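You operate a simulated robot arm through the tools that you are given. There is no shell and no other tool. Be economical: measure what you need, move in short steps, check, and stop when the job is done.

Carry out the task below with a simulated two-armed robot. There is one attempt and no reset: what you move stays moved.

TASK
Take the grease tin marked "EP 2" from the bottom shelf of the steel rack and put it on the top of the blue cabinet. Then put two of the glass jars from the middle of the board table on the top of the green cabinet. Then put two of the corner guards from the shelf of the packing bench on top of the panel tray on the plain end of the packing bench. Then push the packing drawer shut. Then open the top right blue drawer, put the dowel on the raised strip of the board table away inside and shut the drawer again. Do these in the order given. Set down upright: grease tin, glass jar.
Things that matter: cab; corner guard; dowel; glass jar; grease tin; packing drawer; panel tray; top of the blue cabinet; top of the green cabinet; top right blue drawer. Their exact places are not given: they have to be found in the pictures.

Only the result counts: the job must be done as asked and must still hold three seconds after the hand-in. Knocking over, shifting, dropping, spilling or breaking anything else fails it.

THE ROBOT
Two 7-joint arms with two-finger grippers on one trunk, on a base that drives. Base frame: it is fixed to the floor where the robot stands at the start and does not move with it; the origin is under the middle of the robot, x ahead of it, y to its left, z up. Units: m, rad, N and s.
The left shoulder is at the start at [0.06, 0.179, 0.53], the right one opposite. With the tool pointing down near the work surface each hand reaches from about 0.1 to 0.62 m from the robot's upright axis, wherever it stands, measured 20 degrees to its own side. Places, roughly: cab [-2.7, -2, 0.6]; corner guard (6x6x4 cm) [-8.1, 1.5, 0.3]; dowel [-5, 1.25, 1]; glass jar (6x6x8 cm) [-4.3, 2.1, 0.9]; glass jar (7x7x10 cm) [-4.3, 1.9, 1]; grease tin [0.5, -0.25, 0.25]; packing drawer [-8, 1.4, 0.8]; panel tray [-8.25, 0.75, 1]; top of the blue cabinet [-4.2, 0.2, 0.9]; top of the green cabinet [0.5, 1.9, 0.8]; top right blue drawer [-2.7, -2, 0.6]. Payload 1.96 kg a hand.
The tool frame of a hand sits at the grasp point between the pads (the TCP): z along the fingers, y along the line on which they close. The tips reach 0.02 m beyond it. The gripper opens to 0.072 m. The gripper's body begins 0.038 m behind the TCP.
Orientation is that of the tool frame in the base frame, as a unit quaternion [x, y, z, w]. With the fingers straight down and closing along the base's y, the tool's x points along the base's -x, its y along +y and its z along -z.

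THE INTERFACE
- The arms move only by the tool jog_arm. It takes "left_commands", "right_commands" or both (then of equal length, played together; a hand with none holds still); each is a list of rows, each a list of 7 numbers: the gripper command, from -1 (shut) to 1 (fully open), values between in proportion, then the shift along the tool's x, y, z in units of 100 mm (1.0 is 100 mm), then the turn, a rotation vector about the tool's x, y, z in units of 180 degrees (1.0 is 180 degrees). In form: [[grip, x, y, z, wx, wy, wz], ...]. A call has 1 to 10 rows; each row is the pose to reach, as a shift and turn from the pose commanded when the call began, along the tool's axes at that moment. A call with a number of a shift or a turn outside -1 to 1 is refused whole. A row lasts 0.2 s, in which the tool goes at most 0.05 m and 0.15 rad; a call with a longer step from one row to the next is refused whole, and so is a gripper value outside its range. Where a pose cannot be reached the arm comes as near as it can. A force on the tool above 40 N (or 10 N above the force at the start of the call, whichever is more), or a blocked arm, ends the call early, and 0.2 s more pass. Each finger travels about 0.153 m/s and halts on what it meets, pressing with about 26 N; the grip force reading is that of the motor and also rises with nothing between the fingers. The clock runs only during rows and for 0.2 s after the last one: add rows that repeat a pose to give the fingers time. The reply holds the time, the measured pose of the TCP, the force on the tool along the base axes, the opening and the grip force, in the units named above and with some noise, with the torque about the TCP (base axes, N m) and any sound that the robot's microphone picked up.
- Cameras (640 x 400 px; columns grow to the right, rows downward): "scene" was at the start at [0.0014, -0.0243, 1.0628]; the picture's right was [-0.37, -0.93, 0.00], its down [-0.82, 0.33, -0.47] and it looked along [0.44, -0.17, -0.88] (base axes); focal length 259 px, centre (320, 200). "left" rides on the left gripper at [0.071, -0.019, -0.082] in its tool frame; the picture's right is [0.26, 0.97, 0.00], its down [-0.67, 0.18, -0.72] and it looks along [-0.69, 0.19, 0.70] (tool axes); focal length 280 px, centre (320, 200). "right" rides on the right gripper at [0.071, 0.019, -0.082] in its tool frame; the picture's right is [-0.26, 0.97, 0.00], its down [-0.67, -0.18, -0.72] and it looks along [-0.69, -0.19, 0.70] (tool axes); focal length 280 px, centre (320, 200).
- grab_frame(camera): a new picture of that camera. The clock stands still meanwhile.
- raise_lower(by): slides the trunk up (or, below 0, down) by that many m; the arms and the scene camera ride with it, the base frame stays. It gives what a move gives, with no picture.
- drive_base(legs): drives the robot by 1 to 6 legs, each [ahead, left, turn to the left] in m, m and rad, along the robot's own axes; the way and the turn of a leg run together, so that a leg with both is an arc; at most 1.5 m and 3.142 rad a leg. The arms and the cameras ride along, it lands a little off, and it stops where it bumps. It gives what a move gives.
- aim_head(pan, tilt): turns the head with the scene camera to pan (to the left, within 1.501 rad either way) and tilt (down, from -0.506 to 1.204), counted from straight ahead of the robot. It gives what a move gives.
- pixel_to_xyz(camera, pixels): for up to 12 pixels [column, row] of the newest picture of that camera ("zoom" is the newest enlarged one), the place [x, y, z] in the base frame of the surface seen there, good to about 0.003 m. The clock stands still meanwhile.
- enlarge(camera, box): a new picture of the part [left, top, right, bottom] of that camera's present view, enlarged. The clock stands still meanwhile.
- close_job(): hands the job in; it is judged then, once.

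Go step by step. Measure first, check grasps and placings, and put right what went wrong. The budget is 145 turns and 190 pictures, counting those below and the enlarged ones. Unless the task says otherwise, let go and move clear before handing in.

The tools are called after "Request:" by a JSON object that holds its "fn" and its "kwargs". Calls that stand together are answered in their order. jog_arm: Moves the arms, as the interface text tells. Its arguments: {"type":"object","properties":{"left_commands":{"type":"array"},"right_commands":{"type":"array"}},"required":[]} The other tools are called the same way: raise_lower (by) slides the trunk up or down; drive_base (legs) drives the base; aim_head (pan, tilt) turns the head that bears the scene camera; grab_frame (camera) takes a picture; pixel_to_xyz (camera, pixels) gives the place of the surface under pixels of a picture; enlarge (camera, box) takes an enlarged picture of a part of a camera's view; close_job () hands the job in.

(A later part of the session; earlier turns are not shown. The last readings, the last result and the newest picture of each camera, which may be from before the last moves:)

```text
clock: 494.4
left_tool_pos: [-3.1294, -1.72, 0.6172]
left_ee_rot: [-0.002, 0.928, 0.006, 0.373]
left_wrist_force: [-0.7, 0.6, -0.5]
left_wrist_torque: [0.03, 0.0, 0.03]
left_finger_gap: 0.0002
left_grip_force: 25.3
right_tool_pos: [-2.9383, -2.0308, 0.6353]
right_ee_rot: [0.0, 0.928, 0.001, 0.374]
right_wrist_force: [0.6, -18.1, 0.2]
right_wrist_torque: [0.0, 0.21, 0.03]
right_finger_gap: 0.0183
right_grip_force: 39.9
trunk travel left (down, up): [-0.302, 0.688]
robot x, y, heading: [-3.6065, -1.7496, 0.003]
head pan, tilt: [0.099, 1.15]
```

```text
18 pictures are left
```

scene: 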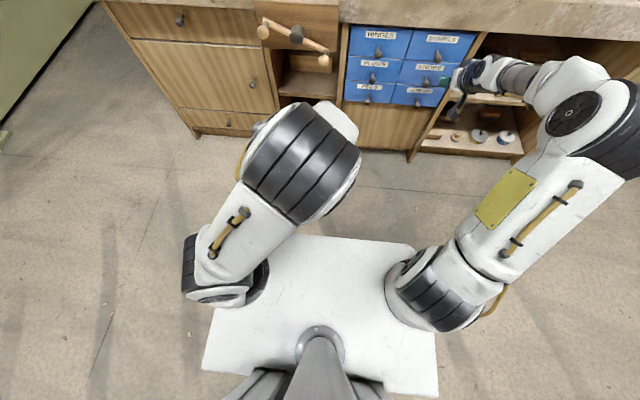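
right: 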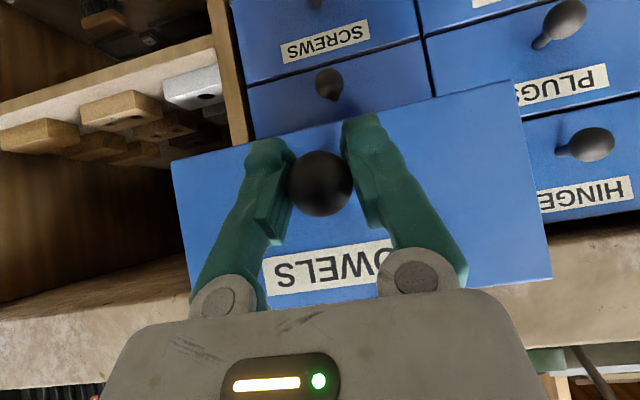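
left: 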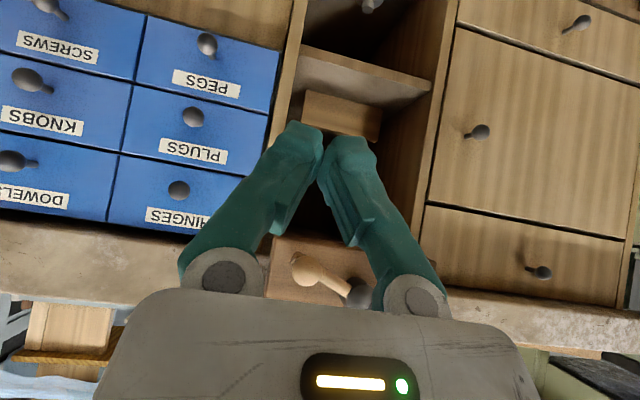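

The drawer came out 0.14 m. I release the knob, draw back along the fingers, then back the base off to look for the dowel.

Request:
{"fn": "jog_arm", "kwargs": {"right_commands": [[0.4, 0, 0, 0, 0, 0, 0], [0.8, 0, 0, 0, 0, 0, 0], [0.8, 0, 0, 0, 0, 0, 0], [0.8, 0, 0, -0.3, 0, 0, 0], [0.8, 0, 0, -0.6, 0, 0, 0], [0.8, 0, 0, -1, 0, 0, 0]]}}

Request:
{"fn": "drive_base", "kwargs": {"legs": [[-0.7, 0, 0]]}}

Request:
{"fn": "aim_head", "kwargs": {"pan": 0.0, "tilt": 0.85}}

Request:
{"fn": "grab_frame", "kwargs": {"camera": "scene"}}

```text
clock: 495.8
left_tool_pos: [-3.1305, -1.7196, 0.6156]
left_ee_rot: [-0.002, 0.928, 0.004, 0.373]
left_wrist_force: [-0.2, 0.0, 0.4]
left_wrist_torque: [-0.02, 0.0, -0.01]
left_finger_gap: 0.0001
left_grip_force: 26.0
right_tool_pos: [-3.0088, -2.0295, 0.7082]
right_ee_rot: [-0.001, 0.928, 0.0, 0.373]
right_wrist_force: [-0.3, 0.3, 0.2]
right_wrist_torque: [0.0, 0.01, 0.01]
right_finger_gap: 0.0648
right_grip_force: 0.1
trunk travel left (down, up): [-0.302, 0.688]
robot x, y, heading: [-3.6043, -1.748, 0.005]
head pan, tilt: [0.099, 1.15]
```

```text
clock: 499.7
left_tool_pos: [-3.8298, -1.7245, 0.6165]
left_ee_rot: [0.003, 0.928, 0.002, 0.372]
left_wrist_force: [-0.2, -0.3, -0.5]
left_wrist_torque: [0.02, -0.01, -0.01]
left_finger_gap: 0.0
left_grip_force: 25.9
right_tool_pos: [-3.7112, -2.035, 0.7083]
right_ee_rot: [0.004, 0.927, -0.001, 0.374]
right_wrist_force: [0.1, 1.2, 0.0]
right_wrist_torque: [-0.01, 0.01, -0.01]
right_finger_gap: 0.065
right_grip_force: 0.1
trunk travel left (down, up): [-0.302, 0.688]
robot x, y, heading: [-4.3076, -1.7498, -0.009]
head pan, tilt: [0.099, 1.15]
```

```text
clock: 500.5
left_tool_pos: [-3.83, -1.7239, 0.6167]
left_ee_rot: [0.002, 0.928, 0.003, 0.373]
left_wrist_force: [0.5, 0.4, 0.9]
left_wrist_torque: [0.02, 0.02, 0.0]
left_finger_gap: 0.0
left_grip_force: 26.0
right_tool_pos: [-3.7109, -2.0342, 0.7088]
right_ee_rot: [0.004, 0.928, -0.001, 0.374]
right_wrist_force: [-0.9, -0.7, -0.6]
right_wrist_torque: [-0.02, 0.0, -0.02]
right_finger_gap: 0.0649
right_grip_force: 0.1
trunk travel left (down, up): [-0.302, 0.688]
robot x, y, heading: [-4.306, -1.7492, -0.007]
head pan, tilt: [0.0, 0.85]
```

```text
17 pictures are left
```

scene: 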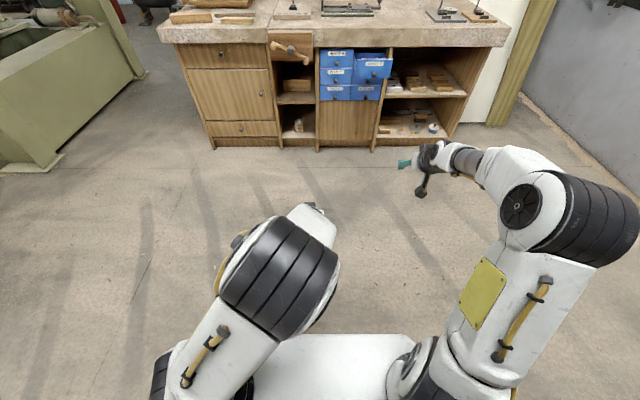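

The dowel isn't obvious; my left arm hides part of the floor. I sidestep left 0.45 m to uncover it and take an enlarged look.

Request:
{"fn": "drive_base", "kwargs": {"legs": [[-0.15, 0.45, 0.008]]}}

Request:
{"fn": "aim_head", "kwargs": {"pan": -0.3, "tilt": 0.9}}

Request:
{"fn": "enlarge", "kwargs": {"camera": "scene", "box": [240, 60, 560, 260]}}

```text
clock: 503.3
left_tool_pos: [-3.9823, -1.2712, 0.6172]
left_ee_rot: [-0.002, 0.928, 0.003, 0.371]
left_wrist_force: [1.2, -1.0, 0.2]
left_wrist_torque: [0.01, 0.01, 0.02]
left_finger_gap: 0.0001
left_grip_force: 26.2
right_tool_pos: [-3.8594, -1.5813, 0.7074]
right_ee_rot: [-0.002, 0.928, 0.001, 0.373]
right_wrist_force: [-0.4, -0.2, 1.0]
right_wrist_torque: [-0.01, 0.01, 0.05]
right_finger_gap: 0.065
right_grip_force: 0.2
trunk travel left (down, up): [-0.302, 0.688]
robot x, y, heading: [-4.4548, -1.299, 0.005]
head pan, tilt: [0.0, 0.85]
```

```text
clock: 504.1
left_tool_pos: [-3.981, -1.2718, 0.6168]
left_ee_rot: [-0.003, 0.928, 0.004, 0.372]
left_wrist_force: [0.1, 0.6, -0.5]
left_wrist_torque: [0.02, -0.01, -0.01]
left_finger_gap: 0.0
left_grip_force: 26.0
right_tool_pos: [-3.8595, -1.5809, 0.7081]
right_ee_rot: [-0.001, 0.928, 0.001, 0.374]
right_wrist_force: [0.1, -0.4, -0.2]
right_wrist_torque: [-0.01, 0.0, 0.02]
right_finger_gap: 0.0646
right_grip_force: 0.1
trunk travel left (down, up): [-0.302, 0.688]
robot x, y, heading: [-4.453, -1.301, 0.01]
head pan, tilt: [-0.3, 0.901]
```

```text
2.00 times, centred on (400, 160) of scene
```

zoom: 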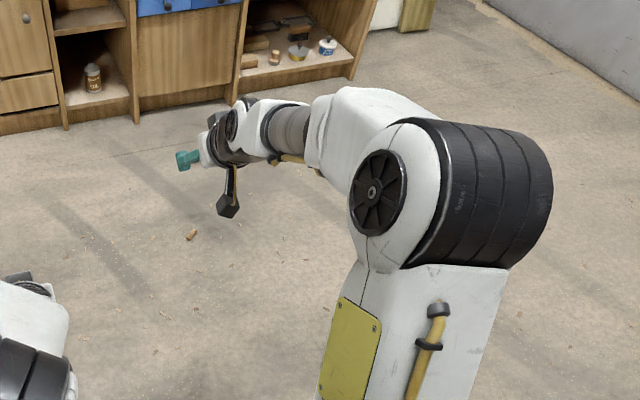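

A dowel-like piece lies at zoom (191,234). I measure it.

Request:
{"fn": "pixel_to_xyz", "kwargs": {"camera": "zoom", "pixels": [[191, 235], [188, 238], [195, 231], [190, 233]]}}

Request:
{"fn": "enlarge", "kwargs": {"camera": "scene", "box": [315, 160, 355, 190]}}

```text
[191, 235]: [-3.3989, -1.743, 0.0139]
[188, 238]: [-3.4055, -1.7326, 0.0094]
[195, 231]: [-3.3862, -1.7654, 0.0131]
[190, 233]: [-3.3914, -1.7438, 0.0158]
```

```text
13.33 times, centred on (335, 175) of scene
```

zoom: 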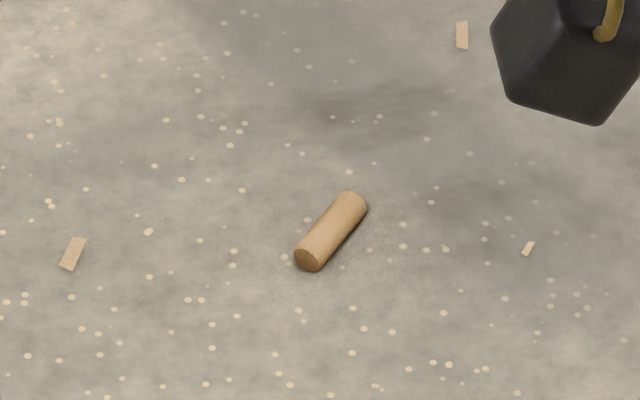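

It is the dowel, lying at (-3.396,-1.748) with its axis about -59° from +x. I drive the left hand over it, lower the trunk, turn the left hand straight down and yaw it across the dowel.

Request:
{"fn": "pixel_to_xyz", "kwargs": {"camera": "zoom", "pixels": [[312, 252], [348, 205], [330, 228], [325, 240], [338, 218]]}}

Request:
{"fn": "drive_base", "kwargs": {"legs": [[0.52, -0.47, -0.008]]}}

Request:
{"fn": "raise_lower", "kwargs": {"by": -0.3}}

Request:
{"fn": "jog_arm", "kwargs": {"left_commands": [[0, 0.1, 0, 0.1, 0, 0.04, 0], [0.2, 0.2, 0, 0.22, 0, 0.08, 0], [0.2, 0.35, 0, 0.36, 0, 0.12, 0], [0.2, 0.5, 0, 0.5, 0, 0.16, 0], [0.2, 0.6, 0, 0.62, 0, 0.2, 0], [0.2, 0.69, 0, 0.72, 0, 0.2425, 0]]}}

Request:
{"fn": "jog_arm", "kwargs": {"left_commands": [[0.2, 0, 0, 0, 0, 0, 0.04], [0.2, 0, 0, 0, 0, 0, 0.08], [0.2, 0, 0, 0, 0, 0, 0.12], [0.2, 0, 0, 0, 0, 0, 0.16], [0.2, 0, 0, 0, 0, 0, 0.2], [0.2, 0, 0, 0, 0, 0, 0.24], [0.2, 0, 0, 0, 0, 0, 0.28], [0.2, 0, 0, 0, 0, 0, 0.328]]}}

Request:
{"fn": "grab_frame", "kwargs": {"camera": "left"}}

```text
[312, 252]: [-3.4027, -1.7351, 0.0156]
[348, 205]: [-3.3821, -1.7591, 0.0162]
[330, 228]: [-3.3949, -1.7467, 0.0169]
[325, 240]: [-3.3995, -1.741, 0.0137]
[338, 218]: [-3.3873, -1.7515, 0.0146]
```

```text
clock: 507.9
left_tool_pos: [-3.4653, -1.7383, 0.6169]
left_ee_rot: [0.005, 0.928, 0.002, 0.372]
left_wrist_force: [-1.1, 0.3, -0.2]
left_wrist_torque: [-0.01, 0.03, 0.01]
left_finger_gap: 0.0002
left_grip_force: 25.6
right_tool_pos: [-3.3479, -2.0497, 0.708]
right_ee_rot: [0.006, 0.928, -0.002, 0.374]
right_wrist_force: [-0.2, 1.4, 0.1]
right_wrist_torque: [0.0, 0.01, -0.01]
right_finger_gap: 0.0647
right_grip_force: 0.0
trunk travel left (down, up): [-0.302, 0.688]
robot x, y, heading: [-3.9385, -1.7572, -0.008]
head pan, tilt: [-0.3, 0.901]
```

```text
clock: 510.9
left_tool_pos: [-3.4645, -1.7372, 0.3169]
left_ee_rot: [0.005, 0.928, 0.002, 0.372]
left_wrist_force: [0.2, 0.2, 0.0]
left_wrist_torque: [0.02, -0.01, 0.0]
left_finger_gap: 0.0001
left_grip_force: 26.2
right_tool_pos: [-3.3472, -2.0493, 0.4085]
right_ee_rot: [0.006, 0.928, -0.002, 0.374]
right_wrist_force: [0.2, 0.1, -0.2]
right_wrist_torque: [0.03, 0.02, 0.0]
right_finger_gap: 0.0648
right_grip_force: 0.2
trunk travel left (down, up): [-0.002, 0.988]
robot x, y, heading: [-3.9375, -1.7607, -0.012]
head pan, tilt: [-0.3, 0.901]
```

```text
clock: 512.3
left_tool_pos: [-3.4654, -1.7378, 0.2157]
left_ee_rot: [0.004, 1.0, 0.003, -0.002]
left_wrist_force: [0.0, -0.3, 1.1]
left_wrist_torque: [0.0, 0.03, -0.04]
left_finger_gap: 0.0433
left_grip_force: 0.0
right_tool_pos: [-3.3483, -2.0497, 0.4079]
right_ee_rot: [0.006, 0.927, -0.001, 0.374]
right_wrist_force: [0.4, 0.7, 0.5]
right_wrist_torque: [0.01, -0.01, 0.0]
right_finger_gap: 0.0649
right_grip_force: 0.0
trunk travel left (down, up): [-0.002, 0.988]
robot x, y, heading: [-3.9415, -1.7607, -0.01]
head pan, tilt: [-0.3, 0.901]
```

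```text
clock: 514.1
left_tool_pos: [-3.4644, -1.738, 0.2169]
left_ee_rot: [0.497, 0.868, 0.002, -0.002]
left_wrist_force: [0.6, -0.6, -0.1]
left_wrist_torque: [0.02, -0.03, -0.01]
left_finger_gap: 0.0432
left_grip_force: 0.0
right_tool_pos: [-3.3479, -2.049, 0.4071]
right_ee_rot: [0.006, 0.927, -0.002, 0.374]
right_wrist_force: [-0.6, -0.6, 0.4]
right_wrist_torque: [-0.04, -0.04, 0.03]
right_finger_gap: 0.0649
right_grip_force: 0.0
trunk travel left (down, up): [-0.002, 0.988]
robot x, y, heading: [-3.9393, -1.7616, -0.009]
head pan, tilt: [-0.3, 0.901]
```

```text
14 pictures are left
```

left: 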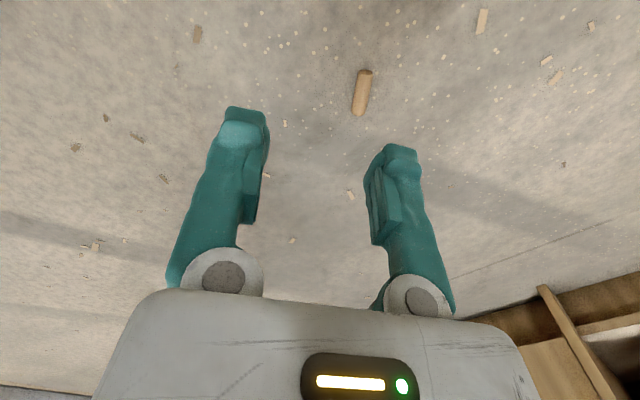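

The dowel shows at (361,92), nearly along the hand's forward axis. I measure its ends.

Request:
{"fn": "pixel_to_xyz", "kwargs": {"camera": "left", "pixels": [[364, 76], [361, 92], [358, 110], [357, 115], [365, 72]]}}

```text
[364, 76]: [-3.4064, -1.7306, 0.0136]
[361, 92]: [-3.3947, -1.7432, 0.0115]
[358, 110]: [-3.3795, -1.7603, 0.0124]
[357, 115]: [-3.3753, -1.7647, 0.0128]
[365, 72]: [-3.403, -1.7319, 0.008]
```

Centre (-3.391,-1.7475), axis about -49°. I shift over it, trim yaw 10°, and descend to z≈0.05.

Request:
{"fn": "jog_arm", "kwargs": {"left_commands": [[0.2, -0.12, 0.15, 0.1, 0, 0, -0.015], [0.2, -0.24, 0.3, 0.25, 0, 0, -0.03], [0.2, -0.36, 0.45, 0.4, 0, 0, -0.045], [0.2, -0.453, 0.585, 0.55, 0, 0, -0.058], [0.2, -0.453, 0.585, 0.75, 0, 0, -0.058], [0.2, -0.453, 0.585, 0.9, 0, 0, -0.058]]}}

Request:
{"fn": "jog_arm", "kwargs": {"left_commands": [[0.2, 0, 0, 0.2, 0, 0, 0], [0.2, 0, 0, 0.4, 0, 0, 0], [0.2, 0, 0, 0.6, 0, 0, 0], [0.2, 0, 0, 0.75, 0, 0, 0], [0.2, 0, 0, 0.75, 0, 0, 0]]}}

Request:
{"fn": "grab_frame", "kwargs": {"camera": "left"}}

```text
clock: 515.5
left_tool_pos: [-3.3931, -1.7455, 0.1275]
left_ee_rot: [0.415, 0.91, 0.003, -0.001]
left_wrist_force: [-0.4, -0.1, 0.3]
left_wrist_torque: [-0.04, 0.02, 0.01]
left_finger_gap: 0.0431
left_grip_force: 0.0
right_tool_pos: [-3.3479, -2.0501, 0.4081]
right_ee_rot: [0.006, 0.928, -0.002, 0.374]
right_wrist_force: [-0.2, 0.5, 0.3]
right_wrist_torque: [-0.01, 0.01, 0.01]
right_finger_gap: 0.0649
right_grip_force: 0.0
trunk travel left (down, up): [-0.002, 0.988]
robot x, y, heading: [-3.9367, -1.7573, -0.011]
head pan, tilt: [-0.3, 0.901]
```

```text
clock: 516.7
left_tool_pos: [-3.3912, -1.747, 0.0514]
left_ee_rot: [0.415, 0.91, 0.003, -0.002]
left_wrist_force: [0.4, 0.0, -0.5]
left_wrist_torque: [0.04, 0.01, 0.01]
left_finger_gap: 0.0437
left_grip_force: 0.1
right_tool_pos: [-3.3477, -2.05, 0.4078]
right_ee_rot: [0.006, 0.927, -0.001, 0.374]
right_wrist_force: [-0.7, 0.3, 0.1]
right_wrist_torque: [0.0, 0.01, -0.01]
right_finger_gap: 0.0647
right_grip_force: 0.1
trunk travel left (down, up): [-0.002, 0.988]
robot x, y, heading: [-3.9417, -1.757, -0.01]
head pan, tilt: [-0.3, 0.901]
```

```text
13 pictures are left
```

left: 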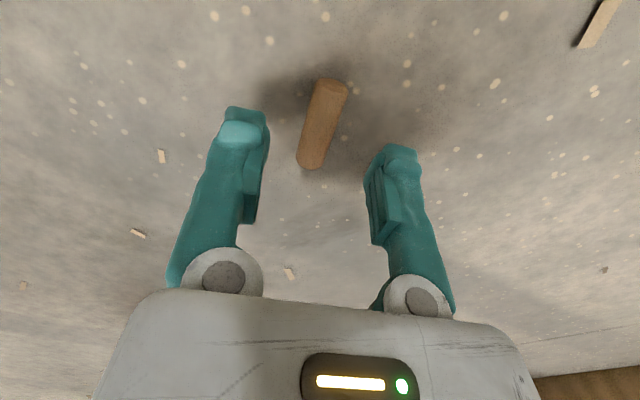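

The dowel is centred and aligned. I descend to z≈0.024, close, and lift with the trunk.

Request:
{"fn": "jog_arm", "kwargs": {"left_commands": [[0.2, 0, 0, 0.12, 0, 0, 0], [0.2, 0, 0, 0.22, 0, 0, 0], [0.2, 0, 0, 0.275, 0, 0, 0], [0.2, 0, 0, 0.275, 0, 0, 0], [-0.4, 0, 0, 0.275, 0, 0, 0], [-1, 0, 0, 0.275, 0, 0, 0], [-1, 0, 0, 0.275, 0, 0, 0], [-1, 0, 0, 0.275, 0, 0, 0]]}}

Request:
{"fn": "raise_lower", "kwargs": {"by": 0.1}}

Request:
{"fn": "grab_frame", "kwargs": {"camera": "left"}}

```text
clock: 518.5
left_tool_pos: [-3.3914, -1.7458, 0.0244]
left_ee_rot: [0.416, 0.909, 0.002, -0.001]
left_wrist_force: [0.8, 0.3, -0.2]
left_wrist_torque: [0.03, 0.02, -0.03]
left_finger_gap: 0.0098
left_grip_force: 26.1
right_tool_pos: [-3.3481, -2.0498, 0.4078]
right_ee_rot: [0.006, 0.927, -0.002, 0.374]
right_wrist_force: [-0.2, 0.6, 0.5]
right_wrist_torque: [0.0, -0.03, -0.01]
right_finger_gap: 0.0647
right_grip_force: 0.1
trunk travel left (down, up): [-0.002, 0.988]
robot x, y, heading: [-3.9445, -1.7594, -0.008]
head pan, tilt: [-0.3, 0.901]
```

```text
clock: 519.8
left_tool_pos: [-3.3921, -1.7456, 0.1243]
left_ee_rot: [0.416, 0.91, 0.003, -0.001]
left_wrist_force: [-1.1, -0.7, 1.0]
left_wrist_torque: [0.03, 0.02, 0.01]
left_finger_gap: 0.0091
left_grip_force: 26.5
right_tool_pos: [-3.3476, -2.0491, 0.5086]
right_ee_rot: [0.006, 0.928, -0.002, 0.373]
right_wrist_force: [0.7, 0.2, 0.3]
right_wrist_torque: [-0.01, 0.01, -0.01]
right_finger_gap: 0.0648
right_grip_force: 0.0
trunk travel left (down, up): [-0.102, 0.888]
robot x, y, heading: [-3.9348, -1.7611, -0.01]
head pan, tilt: [-0.3, 0.901]
```

```text
12 pictures are left
```

left: 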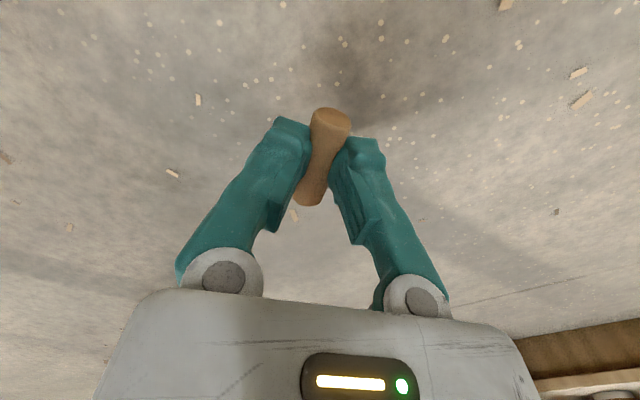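

The dowel is gripped at the tips. I raise above drawer height, drive over the open drawer, and check.

Request:
{"fn": "raise_lower", "kwargs": {"by": 0.4}}

Request:
{"fn": "raise_lower", "kwargs": {"by": 0.27}}

Request:
{"fn": "drive_base", "kwargs": {"legs": [[0.545, -0.28, 0.008]]}}

Request:
{"fn": "grab_frame", "kwargs": {"camera": "left"}}

```text
clock: 523.6
left_tool_pos: [-3.392, -1.7449, 0.5237]
left_ee_rot: [0.416, 0.909, 0.003, -0.001]
left_wrist_force: [0.3, -1.1, 0.2]
left_wrist_torque: [0.02, 0.02, 0.02]
left_finger_gap: 0.0
left_grip_force: 25.5
right_tool_pos: [-3.3468, -2.0493, 0.9074]
right_ee_rot: [0.006, 0.928, -0.002, 0.374]
right_wrist_force: [0.1, 0.5, 0.0]
right_wrist_torque: [-0.02, -0.04, 0.01]
right_finger_gap: 0.0649
right_grip_force: 0.1
trunk travel left (down, up): [-0.502, 0.488]
robot x, y, heading: [-3.9408, -1.7586, -0.008]
head pan, tilt: [-0.3, 0.901]
```

```text
clock: 526.4
left_tool_pos: [-3.3924, -1.7448, 0.7949]
left_ee_rot: [0.416, 0.91, 0.002, -0.001]
left_wrist_force: [0.8, 0.3, 0.1]
left_wrist_torque: [0.01, 0.01, -0.01]
left_finger_gap: 0.0
left_grip_force: 25.9
right_tool_pos: [-3.3475, -2.0492, 1.1783]
right_ee_rot: [0.007, 0.928, -0.002, 0.373]
right_wrist_force: [-0.3, 0.0, -0.5]
right_wrist_torque: [0.01, -0.01, 0.01]
right_finger_gap: 0.0649
right_grip_force: 0.0
trunk travel left (down, up): [-0.772, 0.218]
robot x, y, heading: [-3.9375, -1.7604, -0.015]
head pan, tilt: [-0.3, 0.901]
```

```text
clock: 529.8
left_tool_pos: [-2.8545, -2.0223, 0.7946]
left_ee_rot: [0.409, 0.912, 0.002, -0.001]
left_wrist_force: [-0.4, -0.4, -0.2]
left_wrist_torque: [0.01, -0.02, -0.02]
left_finger_gap: 0.0
left_grip_force: 25.4
right_tool_pos: [-2.8063, -2.3257, 1.178]
right_ee_rot: [0.001, 0.927, 0.0, 0.375]
right_wrist_force: [0.8, -0.4, -0.1]
right_wrist_torque: [-0.01, 0.02, 0.0]
right_finger_gap: 0.0648
right_grip_force: 0.1
trunk travel left (down, up): [-0.772, 0.218]
robot x, y, heading: [-3.4038, -2.0407, -0.001]
head pan, tilt: [-0.3, 0.901]
```

```text
11 pictures are left
```

left: 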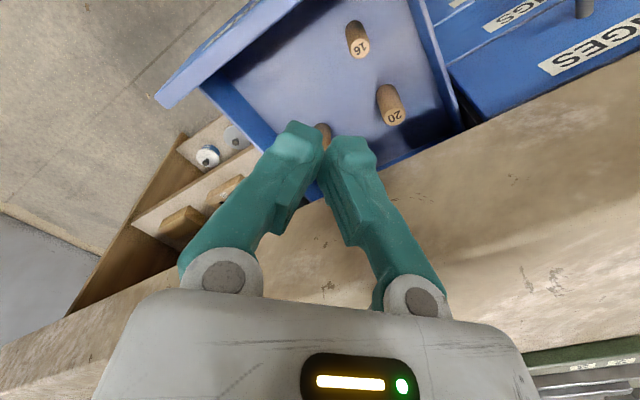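

The dowel slipped out again during the rise (light grip at the tips creeps downward). I go back the same way and look for it; this time I'll tilt the hand right after lifting so the creep runs along the dowel's length.

Request:
{"fn": "drive_base", "kwargs": {"legs": [[-0.6, 0.28, 0]]}}

Request:
{"fn": "raise_lower", "kwargs": {"by": -0.4}}

Request:
{"fn": "aim_head", "kwargs": {"pan": 0.15, "tilt": 0.9}}

Request:
{"fn": "grab_frame", "kwargs": {"camera": "scene"}}

```text
clock: 533.5
left_tool_pos: [-3.4501, -1.747, 0.7954]
left_ee_rot: [0.413, 0.911, 0.003, -0.001]
left_wrist_force: [0.9, -0.2, -0.6]
left_wrist_torque: [-0.01, 0.01, -0.04]
left_finger_gap: 0.0001
left_grip_force: 25.8
right_tool_pos: [-3.4029, -2.051, 1.1778]
right_ee_rot: [0.003, 0.927, 0.0, 0.374]
right_wrist_force: [-0.6, -0.4, 0.2]
right_wrist_torque: [0.02, -0.01, -0.03]
right_finger_gap: 0.0649
right_grip_force: 0.1
trunk travel left (down, up): [-0.772, 0.218]
robot x, y, heading: [-3.9953, -1.7694, -0.008]
head pan, tilt: [-0.3, 0.901]
```

```text
clock: 537.3
left_tool_pos: [-3.4481, -1.7476, 0.3947]
left_ee_rot: [0.412, 0.911, 0.003, -0.002]
left_wrist_force: [0.0, 0.4, -0.5]
left_wrist_torque: [-0.02, 0.06, 0.05]
left_finger_gap: 0.0
left_grip_force: 25.8
right_tool_pos: [-3.4031, -2.0508, 0.7767]
right_ee_rot: [0.004, 0.928, -0.002, 0.374]
right_wrist_force: [-0.1, -0.5, 0.9]
right_wrist_torque: [-0.01, 0.03, -0.04]
right_finger_gap: 0.0648
right_grip_force: 0.1
trunk travel left (down, up): [-0.372, 0.618]
robot x, y, heading: [-3.9991, -1.7686, -0.001]
head pan, tilt: [-0.3, 0.901]
```

```text
clock: 538.2
left_tool_pos: [-3.4498, -1.7468, 0.3949]
left_ee_rot: [0.412, 0.911, 0.003, -0.001]
left_wrist_force: [0.7, 0.4, 0.1]
left_wrist_torque: [-0.01, -0.03, -0.01]
left_finger_gap: 0.0001
left_grip_force: 26.1
right_tool_pos: [-3.4018, -2.0517, 0.778]
right_ee_rot: [0.003, 0.928, -0.001, 0.374]
right_wrist_force: [0.0, -0.2, -0.1]
right_wrist_torque: [-0.03, -0.02, -0.03]
right_finger_gap: 0.065
right_grip_force: 0.0
trunk travel left (down, up): [-0.372, 0.618]
robot x, y, heading: [-3.9965, -1.763, -0.005]
head pan, tilt: [0.15, 0.901]
```

```text
10 pictures are left
```

scene: 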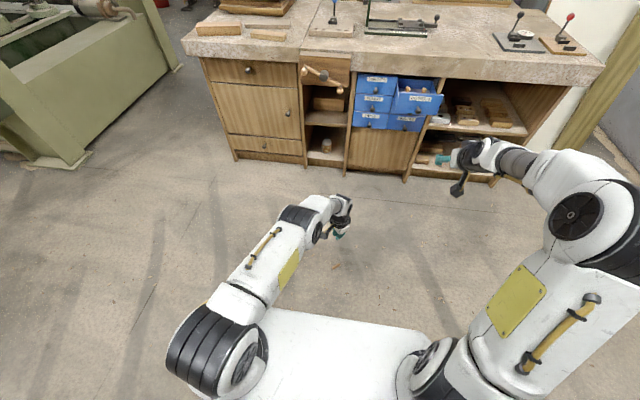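

A piece shows at (336,265). I measure it and enlarge.

Request:
{"fn": "pixel_to_xyz", "kwargs": {"camera": "scene", "pixels": [[336, 265], [333, 266], [339, 264], [336, 262]]}}

Request:
{"fn": "enlarge", "kwargs": {"camera": "scene", "box": [316, 250, 356, 280]}}

Request:
{"fn": "pixel_to_xyz", "kwargs": {"camera": "zoom", "pixels": [[300, 200], [320, 200], [340, 200], [320, 220], [290, 210], [350, 190], [280, 215], [360, 185]]}}

```text
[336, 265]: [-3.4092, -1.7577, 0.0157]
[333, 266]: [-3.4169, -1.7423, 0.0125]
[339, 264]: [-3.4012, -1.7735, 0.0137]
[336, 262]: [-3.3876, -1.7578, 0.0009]
```

```text
13.33 times, centred on (336, 265) of scene
```

zoom: 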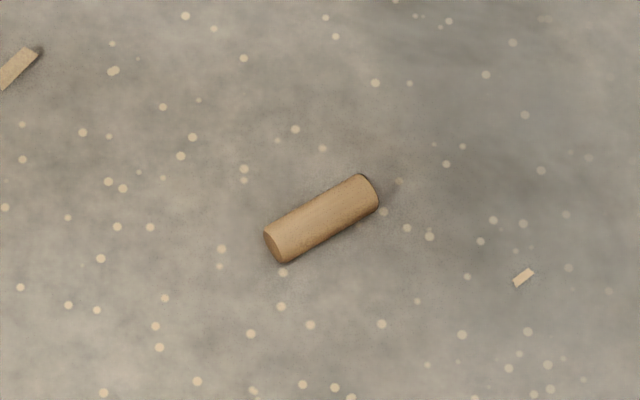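

```text
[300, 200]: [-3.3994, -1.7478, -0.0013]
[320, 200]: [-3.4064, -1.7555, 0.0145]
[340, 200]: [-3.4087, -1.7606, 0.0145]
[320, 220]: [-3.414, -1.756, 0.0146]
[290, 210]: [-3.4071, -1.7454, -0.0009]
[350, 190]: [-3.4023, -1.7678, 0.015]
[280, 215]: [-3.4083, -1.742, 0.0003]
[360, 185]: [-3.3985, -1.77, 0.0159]
```

The dowel lies at about (-3.412,-1.757), axis ≈ -50°, matching the hand's yaw. I open, shift over it, and lower to z≈0.055 to check.

Request:
{"fn": "jog_arm", "kwargs": {"left_commands": [[0, -0.1, 0.07, 0, 0, 0, 0], [0.2, -0.2, 0.14, 0, 0, 0, 0], [0.2, -0.326, 0.22, 0, 0, 0, 0], [0.2, -0.326, 0.22, 0, 0, 0, 0]]}}

Request:
{"fn": "raise_lower", "kwargs": {"by": -0.34}}

Request:
{"fn": "grab_frame", "kwargs": {"camera": "left"}}

```text
clock: 539.2
left_tool_pos: [-3.4297, -1.7515, 0.3967]
left_ee_rot: [0.413, 0.911, 0.002, 0.0]
left_wrist_force: [0.0, -0.5, 0.0]
left_wrist_torque: [0.02, -0.01, -0.01]
left_finger_gap: 0.0432
left_grip_force: 0.0
left hand out of reach, approached as far as the arm can: row 2, 3, 4
right_tool_pos: [-3.4033, -2.0515, 0.7779]
right_ee_rot: [0.002, 0.927, 0.0, 0.374]
right_wrist_force: [-0.6, 0.4, 0.3]
right_wrist_torque: [0.02, -0.01, 0.02]
right_finger_gap: 0.0647
right_grip_force: 0.1
trunk travel left (down, up): [-0.372, 0.618]
robot x, y, heading: [-3.9949, -1.7663, -0.002]
head pan, tilt: [0.15, 0.901]
```

```text
clock: 542.5
left_tool_pos: [-3.431, -1.7511, 0.0563]
left_ee_rot: [0.412, 0.911, 0.002, 0.0]
left_wrist_force: [-0.6, 0.1, 0.6]
left_wrist_torque: [-0.02, 0.0, -0.03]
left_finger_gap: 0.0432
left_grip_force: 0.0
right_tool_pos: [-3.4022, -2.0516, 0.4384]
right_ee_rot: [0.003, 0.927, 0.0, 0.374]
right_wrist_force: [-0.8, 0.0, -1.0]
right_wrist_torque: [-0.01, 0.02, -0.02]
right_finger_gap: 0.0651
right_grip_force: 0.0
trunk travel left (down, up): [-0.032, 0.958]
robot x, y, heading: [-3.9994, -1.7659, 0.0]
head pan, tilt: [0.15, 0.901]
```

```text
8 pictures are left
```

left: 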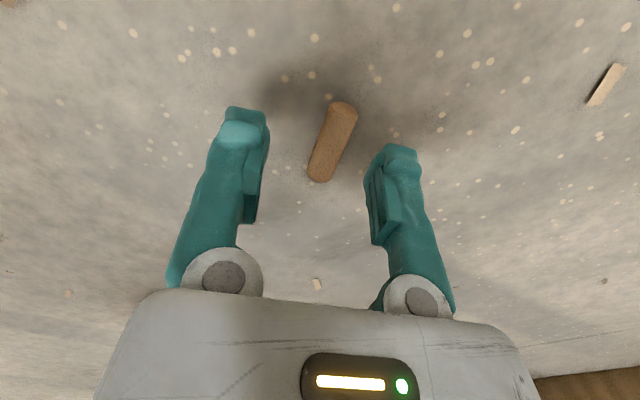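

The dowel is 1.6 cm ahead of the hand's reach. I bring the base 10 cm closer while pulling the hand back 8.4 cm, and recheck.

Request:
{"fn": "drive_base", "kwargs": {"legs": [[0.1, 0, 0]]}}

Request:
{"fn": "jog_arm", "kwargs": {"left_commands": [[0.2, 0.14, -0.16, 0, 0, 0, 0], [0.2, 0.28, -0.32, 0, 0, 0, 0], [0.2, 0.42, -0.48, 0, 0, 0, 0], [0.2, 0.55, -0.63, 0, 0, 0, 0], [0.2, 0.55, -0.63, 0, 0, 0, 0]]}}

Request:
{"fn": "grab_frame", "kwargs": {"camera": "left"}}

```text
clock: 543.7
left_tool_pos: [-3.3299, -1.7526, 0.0559]
left_ee_rot: [0.412, 0.911, 0.003, 0.0]
left_wrist_force: [-0.1, -0.2, 0.0]
left_wrist_torque: [0.02, -0.01, 0.01]
left_finger_gap: 0.0432
left_grip_force: 0.0
right_tool_pos: [-3.3056, -2.0516, 0.4372]
right_ee_rot: [0.002, 0.927, 0.0, 0.374]
right_wrist_force: [0.7, -0.1, 0.1]
right_wrist_torque: [0.01, -0.03, 0.01]
right_finger_gap: 0.0647
right_grip_force: 0.0
trunk travel left (down, up): [-0.032, 0.958]
robot x, y, heading: [-3.8974, -1.7681, -0.002]
head pan, tilt: [0.15, 0.901]
```

```text
clock: 544.9
left_tool_pos: [-3.4151, -1.7521, 0.0562]
left_ee_rot: [0.412, 0.911, 0.002, 0.0]
left_wrist_force: [-0.5, -1.1, 0.5]
left_wrist_torque: [0.0, 0.0, 0.01]
left_finger_gap: 0.0432
left_grip_force: 0.0
right_tool_pos: [-3.3036, -2.0513, 0.4379]
right_ee_rot: [0.002, 0.928, 0.0, 0.374]
right_wrist_force: [0.0, 0.4, 0.0]
right_wrist_torque: [0.02, -0.01, -0.04]
right_finger_gap: 0.0648
right_grip_force: 0.0
trunk travel left (down, up): [-0.032, 0.958]
robot x, y, heading: [-3.8985, -1.7661, -0.008]
head pan, tilt: [0.15, 0.901]
```

```text
7 pictures are left
```

left: 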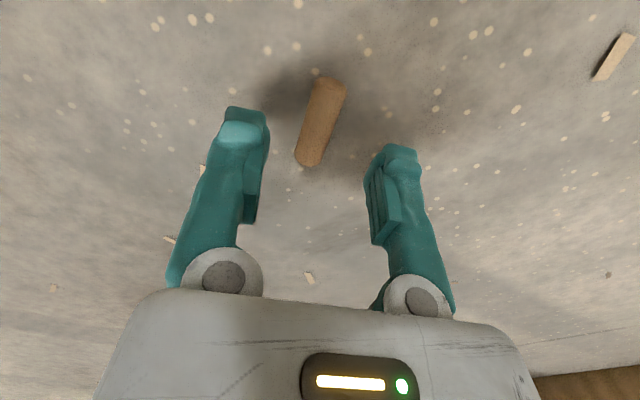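

Aligned. I descend to z≈0.022 gripping nearer the rear end, close, then at once lift and tilt 72° so any creep runs along the dowel's length; then raise.

Request:
{"fn": "jog_arm", "kwargs": {"left_commands": [[0.2, 0.05, 0, 0.12, 0, 0, 0], [0.2, 0.09, 0, 0.24, 0, 0, 0], [0.2, 0.09, 0, 0.31, 0, 0, 0], [0.2, 0.09, 0, 0.345, 0, 0, 0], [-0.3, 0.09, 0, 0.345, 0, 0, 0], [-1, 0.09, 0, 0.345, 0, 0, 0], [-1, 0.09, 0, 0.345, 0, 0, 0], [-1, 0.09, 0, 0.345, 0, 0, 0]]}}

Request:
{"fn": "jog_arm", "kwargs": {"left_commands": [[-1, 0, 0, -0.2, 0, -0.02, 0], [-1, 0, 0, -0.35, 0, -0.065, 0], [-1, 0, 0, -0.5, 0, -0.11, 0], [-1, 0, 0, -0.6, 0, -0.155, 0], [-1, 0, 0, -0.7, 0, -0.2, 0], [-1, 0, 0, -0.8, 0, -0.245, 0], [-1, 0, 0, -0.9, 0, -0.29, 0], [-1, 0, 0, -1, 0, -0.335, 0], [-1, 0, 0, -1, 0, -0.38, 0], [-1, 0, 0, -1, 0, -0.4, 0]]}}

Request:
{"fn": "raise_lower", "kwargs": {"by": 0.02}}

Request:
{"fn": "grab_frame", "kwargs": {"camera": "left"}}

```text
clock: 546.7
left_tool_pos: [-3.4198, -1.7457, 0.0211]
left_ee_rot: [0.412, 0.911, 0.003, 0.0]
left_wrist_force: [-0.4, 0.4, -0.7]
left_wrist_torque: [-0.01, 0.01, -0.02]
left_finger_gap: 0.0112
left_grip_force: 26.1
right_tool_pos: [-3.3047, -2.0521, 0.4378]
right_ee_rot: [0.003, 0.927, 0.0, 0.374]
right_wrist_force: [0.2, -0.9, 0.3]
right_wrist_torque: [0.0, -0.01, -0.03]
right_finger_gap: 0.0648
right_grip_force: 0.0
trunk travel left (down, up): [-0.032, 0.958]
robot x, y, heading: [-3.9004, -1.7668, 0.0]
head pan, tilt: [0.15, 0.901]
```

```text
clock: 548.9
left_tool_pos: [-3.4202, -1.7459, 0.1218]
left_ee_rot: [0.335, 0.737, -0.24, 0.537]
left_wrist_force: [-0.9, -0.4, 0.1]
left_wrist_torque: [0.01, 0.02, -0.02]
left_finger_gap: 0.0108
left_grip_force: 25.9
right_tool_pos: [-3.3043, -2.0525, 0.4379]
right_ee_rot: [0.003, 0.927, 0.0, 0.374]
right_wrist_force: [0.3, -0.6, -0.2]
right_wrist_torque: [-0.02, -0.03, 0.03]
right_finger_gap: 0.0649
right_grip_force: 0.0
trunk travel left (down, up): [-0.032, 0.958]
robot x, y, heading: [-3.9006, -1.7662, -0.005]
head pan, tilt: [0.15, 0.901]
```

```text
clock: 549.5
left_tool_pos: [-3.4203, -1.7474, 0.1429]
left_ee_rot: [0.336, 0.737, -0.24, 0.535]
left_wrist_force: [0.4, -0.5, 0.8]
left_wrist_torque: [0.02, 0.03, 0.0]
left_finger_gap: 0.0112
left_grip_force: 26.1
right_tool_pos: [-3.3035, -2.0527, 0.4577]
right_ee_rot: [0.003, 0.928, 0.0, 0.374]
right_wrist_force: [0.7, -0.8, -0.6]
right_wrist_torque: [0.01, -0.05, 0.01]
right_finger_gap: 0.0647
right_grip_force: 0.1
trunk travel left (down, up): [-0.052, 0.938]
robot x, y, heading: [-3.8974, -1.7713, -0.003]
head pan, tilt: [0.15, 0.901]
```

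```text
6 pictures are left
```

left: 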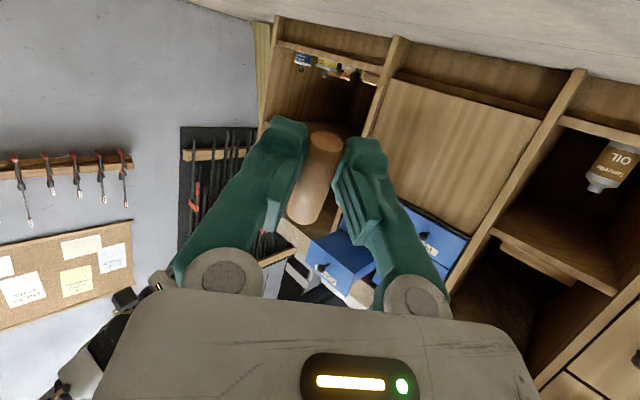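

The dowel is held firmly now (gap steady 0.011). I raise, drive over the open drawer, and check.

Request:
{"fn": "raise_lower", "kwargs": {"by": 0.4}}

Request:
{"fn": "raise_lower", "kwargs": {"by": 0.26}}

Request:
{"fn": "drive_base", "kwargs": {"legs": [[0.572, -0.28, 0.003]]}}

Request:
{"fn": "grab_frame", "kwargs": {"camera": "left"}}

Request:
{"fn": "pixel_to_xyz", "kwargs": {"camera": "left", "pixels": [[330, 60], [250, 80], [400, 80], [320, 30], [420, 120], [240, 40]]}}

```text
clock: 553.4
left_tool_pos: [-3.421, -1.7466, 0.5426]
left_ee_rot: [0.335, 0.737, -0.24, 0.535]
left_wrist_force: [-0.4, 0.0, 0.7]
left_wrist_torque: [-0.02, 0.01, 0.01]
left_finger_gap: 0.0112
left_grip_force: 26.5
right_tool_pos: [-3.304, -2.0514, 0.858]
right_ee_rot: [0.004, 0.927, -0.001, 0.374]
right_wrist_force: [0.5, -0.5, -0.8]
right_wrist_torque: [0.01, 0.01, -0.01]
right_finger_gap: 0.0646
right_grip_force: 0.0
trunk travel left (down, up): [-0.452, 0.538]
robot x, y, heading: [-3.9003, -1.7666, -0.003]
head pan, tilt: [0.15, 0.901]
```

```text
clock: 556.0
left_tool_pos: [-3.4195, -1.7465, 0.8012]
left_ee_rot: [0.335, 0.737, -0.24, 0.536]
left_wrist_force: [0.8, -0.2, -0.6]
left_wrist_torque: [-0.04, 0.0, 0.01]
left_finger_gap: 0.0108
left_grip_force: 26.2
right_tool_pos: [-3.304, -2.0511, 1.1177]
right_ee_rot: [0.003, 0.928, -0.001, 0.374]
right_wrist_force: [-0.6, 1.2, 0.1]
right_wrist_torque: [0.01, 0.02, 0.01]
right_finger_gap: 0.0648
right_grip_force: 0.2
trunk travel left (down, up): [-0.712, 0.278]
robot x, y, heading: [-3.9009, -1.7693, -0.0]
head pan, tilt: [0.15, 0.901]
```

```text
clock: 559.6
left_tool_pos: [-2.8523, -2.0319, 0.8006]
left_ee_rot: [0.336, 0.737, -0.24, 0.535]
left_wrist_force: [-0.6, 0.4, 0.2]
left_wrist_torque: [0.06, -0.01, 0.0]
left_finger_gap: 0.011
left_grip_force: 25.8
right_tool_pos: [-2.7361, -2.3381, 1.1184]
right_ee_rot: [0.003, 0.927, -0.001, 0.374]
right_wrist_force: [0.7, 0.6, 0.1]
right_wrist_torque: [0.01, 0.02, 0.01]
right_finger_gap: 0.0645
right_grip_force: 0.0
trunk travel left (down, up): [-0.712, 0.278]
robot x, y, heading: [-3.3284, -2.0496, -0.003]
head pan, tilt: [0.15, 0.901]
```

```text
5 pictures are left
```

left: 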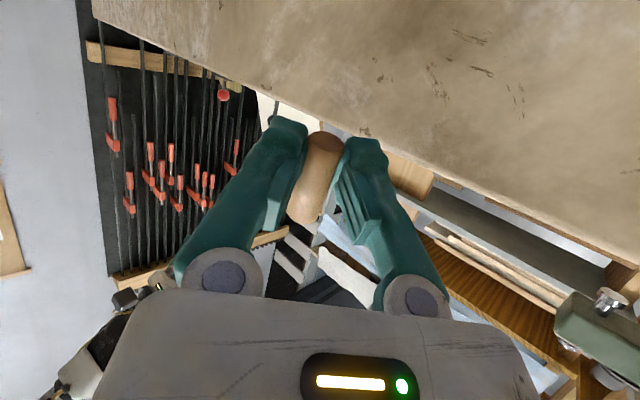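

```text
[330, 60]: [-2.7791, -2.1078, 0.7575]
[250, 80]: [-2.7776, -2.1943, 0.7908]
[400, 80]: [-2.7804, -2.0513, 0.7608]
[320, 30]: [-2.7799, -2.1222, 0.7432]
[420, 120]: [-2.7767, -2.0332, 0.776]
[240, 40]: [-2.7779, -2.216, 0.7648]
```

The dowel is over the drawer opening at about (-2.843,-2.042). I lower 2 cm, open the fingers, and rise.

Request:
{"fn": "raise_lower", "kwargs": {"by": -0.022}}

Request:
{"fn": "jog_arm", "kwargs": {"left_commands": [[-0.5, 0, 0, 0, 0, 0, 0], [0, 0, 0, 0, 0, 0, 0], [0.2, 0, 0, 0, 0, 0, 0], [0.2, 0, 0, 0, 0, 0, 0], [0.2, 0, 0, 0, 0, 0, 0]]}}

Request:
{"fn": "raise_lower", "kwargs": {"by": 0.1}}

Request:
{"fn": "drive_base", "kwargs": {"legs": [[-0.35, 0, 0]]}}

Request:
{"fn": "aim_head", "kwargs": {"pan": -0.02, "tilt": 0.95}}

Request:
{"fn": "enlarge", "kwargs": {"camera": "scene", "box": [220, 80, 440, 230]}}

```text
clock: 560.3
left_tool_pos: [-2.852, -2.0324, 0.78]
left_ee_rot: [0.335, 0.737, -0.24, 0.536]
left_wrist_force: [0.1, 0.5, -0.2]
left_wrist_torque: [-0.01, 0.01, 0.03]
left_finger_gap: 0.011
left_grip_force: 26.0
right_tool_pos: [-2.7357, -2.3376, 1.0961]
right_ee_rot: [0.003, 0.928, -0.001, 0.373]
right_wrist_force: [0.2, -0.9, -0.1]
right_wrist_torque: [-0.01, 0.0, -0.02]
right_finger_gap: 0.0648
right_grip_force: 0.0
trunk travel left (down, up): [-0.69, 0.3]
robot x, y, heading: [-3.3313, -2.0552, -0.002]
head pan, tilt: [0.15, 0.901]
```

```text
clock: 561.5
left_tool_pos: [-2.8521, -2.0323, 0.7802]
left_ee_rot: [0.334, 0.737, -0.239, 0.536]
left_wrist_force: [-0.1, 0.0, 0.1]
left_wrist_torque: [0.03, -0.01, -0.01]
left_finger_gap: 0.0436
left_grip_force: 0.1
right_tool_pos: [-2.7369, -2.3365, 1.0949]
right_ee_rot: [0.003, 0.927, -0.001, 0.374]
right_wrist_force: [0.8, -0.4, -0.4]
right_wrist_torque: [0.01, 0.02, -0.01]
right_finger_gap: 0.0647
right_grip_force: 0.1
trunk travel left (down, up): [-0.69, 0.3]
robot x, y, heading: [-3.334, -2.0494, -0.001]
head pan, tilt: [0.15, 0.901]
```

```text
clock: 562.8
left_tool_pos: [-2.8527, -2.0319, 0.8792]
left_ee_rot: [0.335, 0.737, -0.24, 0.536]
left_wrist_force: [0.4, -0.2, -1.1]
left_wrist_torque: [-0.01, 0.0, -0.02]
left_finger_gap: 0.043
left_grip_force: 0.1
right_tool_pos: [-2.7364, -2.3378, 1.1963]
right_ee_rot: [0.003, 0.928, 0.0, 0.374]
right_wrist_force: [0.3, -0.3, -0.1]
right_wrist_torque: [0.01, 0.03, -0.01]
right_finger_gap: 0.0646
right_grip_force: 0.1
trunk travel left (down, up): [-0.79, 0.2]
robot x, y, heading: [-3.3301, -2.0502, -0.003]
head pan, tilt: [0.15, 0.901]
```

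```text
clock: 565.0
left_tool_pos: [-3.1974, -2.0301, 0.8785]
left_ee_rot: [0.333, 0.738, -0.238, 0.536]
left_wrist_force: [0.4, -0.2, -0.8]
left_wrist_torque: [-0.01, 0.01, 0.0]
left_finger_gap: 0.0434
left_grip_force: 0.1
right_tool_pos: [-3.0794, -2.3337, 1.1952]
right_ee_rot: [0.0, 0.927, 0.001, 0.375]
right_wrist_force: [-0.8, 0.5, -0.2]
right_wrist_torque: [0.02, 0.01, 0.0]
right_finger_gap: 0.065
right_grip_force: 0.1
trunk travel left (down, up): [-0.79, 0.2]
robot x, y, heading: [-3.6777, -2.0522, 0.002]
head pan, tilt: [0.15, 0.901]
```

```text
clock: 565.8
left_tool_pos: [-3.1983, -2.0288, 0.8797]
left_ee_rot: [0.333, 0.738, -0.238, 0.537]
left_wrist_force: [-0.3, -1.3, 0.7]
left_wrist_torque: [0.01, 0.02, -0.02]
left_finger_gap: 0.0432
left_grip_force: 0.0
right_tool_pos: [-3.0803, -2.3338, 1.1961]
right_ee_rot: [0.0, 0.928, 0.001, 0.374]
right_wrist_force: [0.5, 0.6, -0.1]
right_wrist_torque: [0.02, 0.02, -0.01]
right_finger_gap: 0.0651
right_grip_force: 0.1
trunk travel left (down, up): [-0.79, 0.2]
robot x, y, heading: [-3.6764, -2.0526, 0.004]
head pan, tilt: [-0.019, 0.949]
```

```text
2.67 times, centred on (330, 155) of scene
```

zoom: 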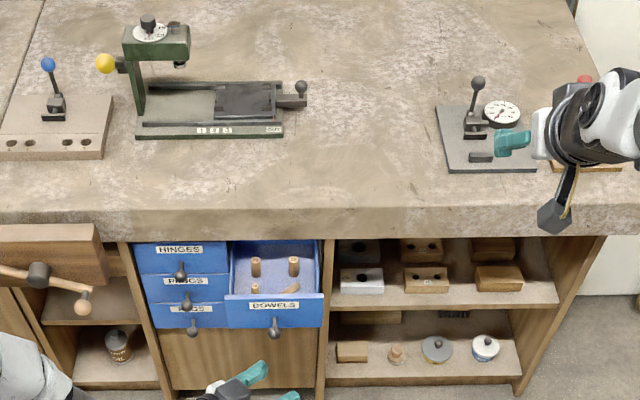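

All the dowels, including ours lying at (290,290), are inside the drawer. I close the right hand, line it up with the drawer front above the knob, and lower it to z≈0.70.

Request:
{"fn": "jog_arm", "kwargs": {"right_commands": [[0, 0, 0, 0, 0, 0, 0], [-1, 0, 0, 0, 0, 0, 0], [-1, 0, 0, 0, 0, 0, 0]]}}

Request:
{"fn": "drive_base", "kwargs": {"legs": [[-0.05, 0.304, -0.003]]}}

Request:
{"fn": "raise_lower", "kwargs": {"by": -0.4}}

Request:
{"fn": "raise_lower", "kwargs": {"by": -0.098}}

```text
clock: 566.5
left_tool_pos: [-3.1977, -2.03, 0.8799]
left_ee_rot: [0.333, 0.738, -0.238, 0.536]
left_wrist_force: [-0.5, 0.7, -0.3]
left_wrist_torque: [0.0, 0.01, 0.0]
left_finger_gap: 0.043
left_grip_force: 0.1
right_tool_pos: [-3.0797, -2.3345, 1.1954]
right_ee_rot: [0.001, 0.928, 0.0, 0.373]
right_wrist_force: [0.0, 0.2, -0.5]
right_wrist_torque: [-0.04, 0.02, 0.01]
right_finger_gap: 0.0
right_grip_force: 25.7
trunk travel left (down, up): [-0.79, 0.2]
robot x, y, heading: [-3.6757, -2.0544, 0.006]
head pan, tilt: [-0.019, 0.949]
```

```text
clock: 568.6
left_tool_pos: [-3.2466, -1.7319, 0.8799]
left_ee_rot: [0.337, 0.735, -0.242, 0.536]
left_wrist_force: [-0.3, -1.3, 0.9]
left_wrist_torque: [0.01, 0.01, 0.04]
left_finger_gap: 0.0428
left_grip_force: 0.0
right_tool_pos: [-3.1319, -2.0389, 1.1951]
right_ee_rot: [0.004, 0.927, -0.001, 0.374]
right_wrist_force: [-0.4, 0.8, -0.2]
right_wrist_torque: [-0.03, -0.02, -0.02]
right_finger_gap: 0.0
right_grip_force: 25.9
trunk travel left (down, up): [-0.79, 0.2]
robot x, y, heading: [-3.7255, -1.7488, -0.004]
head pan, tilt: [-0.019, 0.949]
```

```text
clock: 572.5
left_tool_pos: [-3.2467, -1.7327, 0.4791]
left_ee_rot: [0.337, 0.736, -0.241, 0.535]
left_wrist_force: [-0.8, 0.2, 0.2]
left_wrist_torque: [0.02, 0.01, -0.01]
left_finger_gap: 0.0434
left_grip_force: 0.1
right_tool_pos: [-3.1316, -2.0388, 0.7965]
right_ee_rot: [0.004, 0.928, -0.001, 0.374]
right_wrist_force: [-0.2, -0.9, -0.5]
right_wrist_torque: [-0.03, -0.01, 0.0]
right_finger_gap: 0.0
right_grip_force: 25.8
trunk travel left (down, up): [-0.39, 0.6]
robot x, y, heading: [-3.722, -1.7541, -0.012]
head pan, tilt: [-0.019, 0.949]
```

```text
clock: 573.8
left_tool_pos: [-3.2465, -1.7326, 0.3824]
left_ee_rot: [0.337, 0.736, -0.241, 0.535]
left_wrist_force: [0.0, 0.7, 0.1]
left_wrist_torque: [-0.04, -0.01, -0.01]
left_finger_gap: 0.0433
left_grip_force: 0.1
right_tool_pos: [-3.1314, -2.0383, 0.6977]
right_ee_rot: [0.005, 0.928, -0.001, 0.373]
right_wrist_force: [0.4, 0.0, 0.2]
right_wrist_torque: [-0.01, -0.01, 0.01]
right_finger_gap: 0.0
right_grip_force: 25.7
trunk travel left (down, up): [-0.292, 0.698]
robot x, y, heading: [-3.7259, -1.748, -0.005]
head pan, tilt: [-0.019, 0.949]
```

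Lined up (y -2.038, z 0.698). I push forward 0.33 m with the base, then finish with the arm until it stops.

Request:
{"fn": "drive_base", "kwargs": {"legs": [[0.22, 0, 0.004], [0.11, 0, 0]]}}

Request:
{"fn": "jog_arm", "kwargs": {"right_commands": [[-1, -0.05, 0, 0.05, 0, 0, 0], [-1, -0.1, 0, 0.1, 0, 0, 0], [-1, -0.15, 0, 0.15, 0, 0, 0], [-1, -0.2, 0, 0.2, 0, 0, 0], [-1, -0.25, 0, 0.25, 0, 0, 0]]}}

Request:
{"fn": "grab_frame", "kwargs": {"camera": "right"}}

Request:
{"fn": "pixel_to_xyz", "kwargs": {"camera": "right", "pixels": [[200, 130], [250, 110], [400, 90], [480, 150], [520, 60], [420, 40], [560, 120], [300, 60], [230, 60]]}}

```text
clock: 576.2
left_tool_pos: [-2.9171, -1.7318, 0.3802]
left_ee_rot: [0.334, 0.737, -0.239, 0.536]
left_wrist_force: [1.2, 0.6, -0.7]
left_wrist_torque: [-0.03, -0.01, -0.01]
left_finger_gap: 0.0432
left_grip_force: 0.0
right_tool_pos: [-2.8, -2.0354, 0.6987]
right_ee_rot: [0.003, 0.928, 0.0, 0.374]
right_wrist_force: [0.0, -1.0, 0.0]
right_wrist_torque: [-0.02, -0.03, 0.01]
right_finger_gap: 0.0
right_grip_force: 29.9
trunk travel left (down, up): [-0.292, 0.698]
robot x, y, heading: [-3.3944, -1.7503, -0.0]
head pan, tilt: [-0.019, 0.949]
```

```text
clock: 577.1
left_tool_pos: [-2.9188, -1.7315, 0.383]
left_ee_rot: [0.335, 0.736, -0.24, 0.537]
left_wrist_force: [-0.6, -0.5, 0.3]
left_wrist_torque: [0.0, 0.04, 0.03]
left_finger_gap: 0.0432
left_grip_force: 0.0
right_tool_pos: [-2.7834, -2.0369, 0.698]
right_ee_rot: [0.002, 0.929, 0.0, 0.369]
right_wrist_force: [-22.5, 3.8, 9.4]
right_wrist_torque: [-0.02, -0.07, 0.07]
right_finger_gap: 0.0059
right_grip_force: 29.4
trunk travel left (down, up): [-0.292, 0.698]
robot x, y, heading: [-3.3963, -1.7517, 0.001]
head pan, tilt: [-0.019, 0.949]
stopped in row 4 (right hand): the force on the tool passed its limit at 48 N (the readings are from after the stop); the commanded pose is now the measured one
```

```text
3 pictures are left
```

right: 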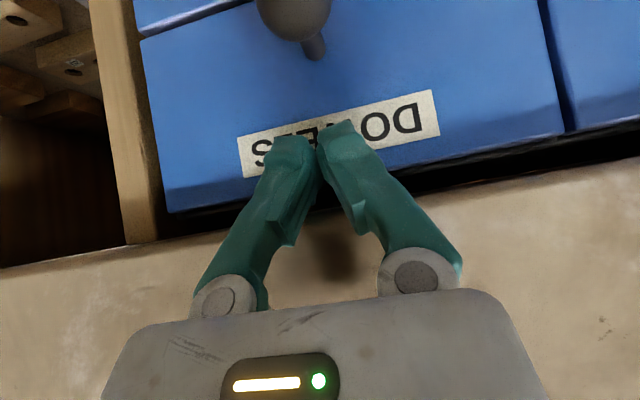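

```text
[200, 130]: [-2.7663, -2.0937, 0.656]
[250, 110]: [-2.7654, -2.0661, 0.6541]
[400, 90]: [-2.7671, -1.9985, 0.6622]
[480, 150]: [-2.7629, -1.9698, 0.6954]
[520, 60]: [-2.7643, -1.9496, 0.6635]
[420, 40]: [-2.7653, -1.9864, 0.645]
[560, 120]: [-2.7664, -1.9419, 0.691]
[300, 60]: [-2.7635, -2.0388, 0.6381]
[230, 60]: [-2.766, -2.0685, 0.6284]
```

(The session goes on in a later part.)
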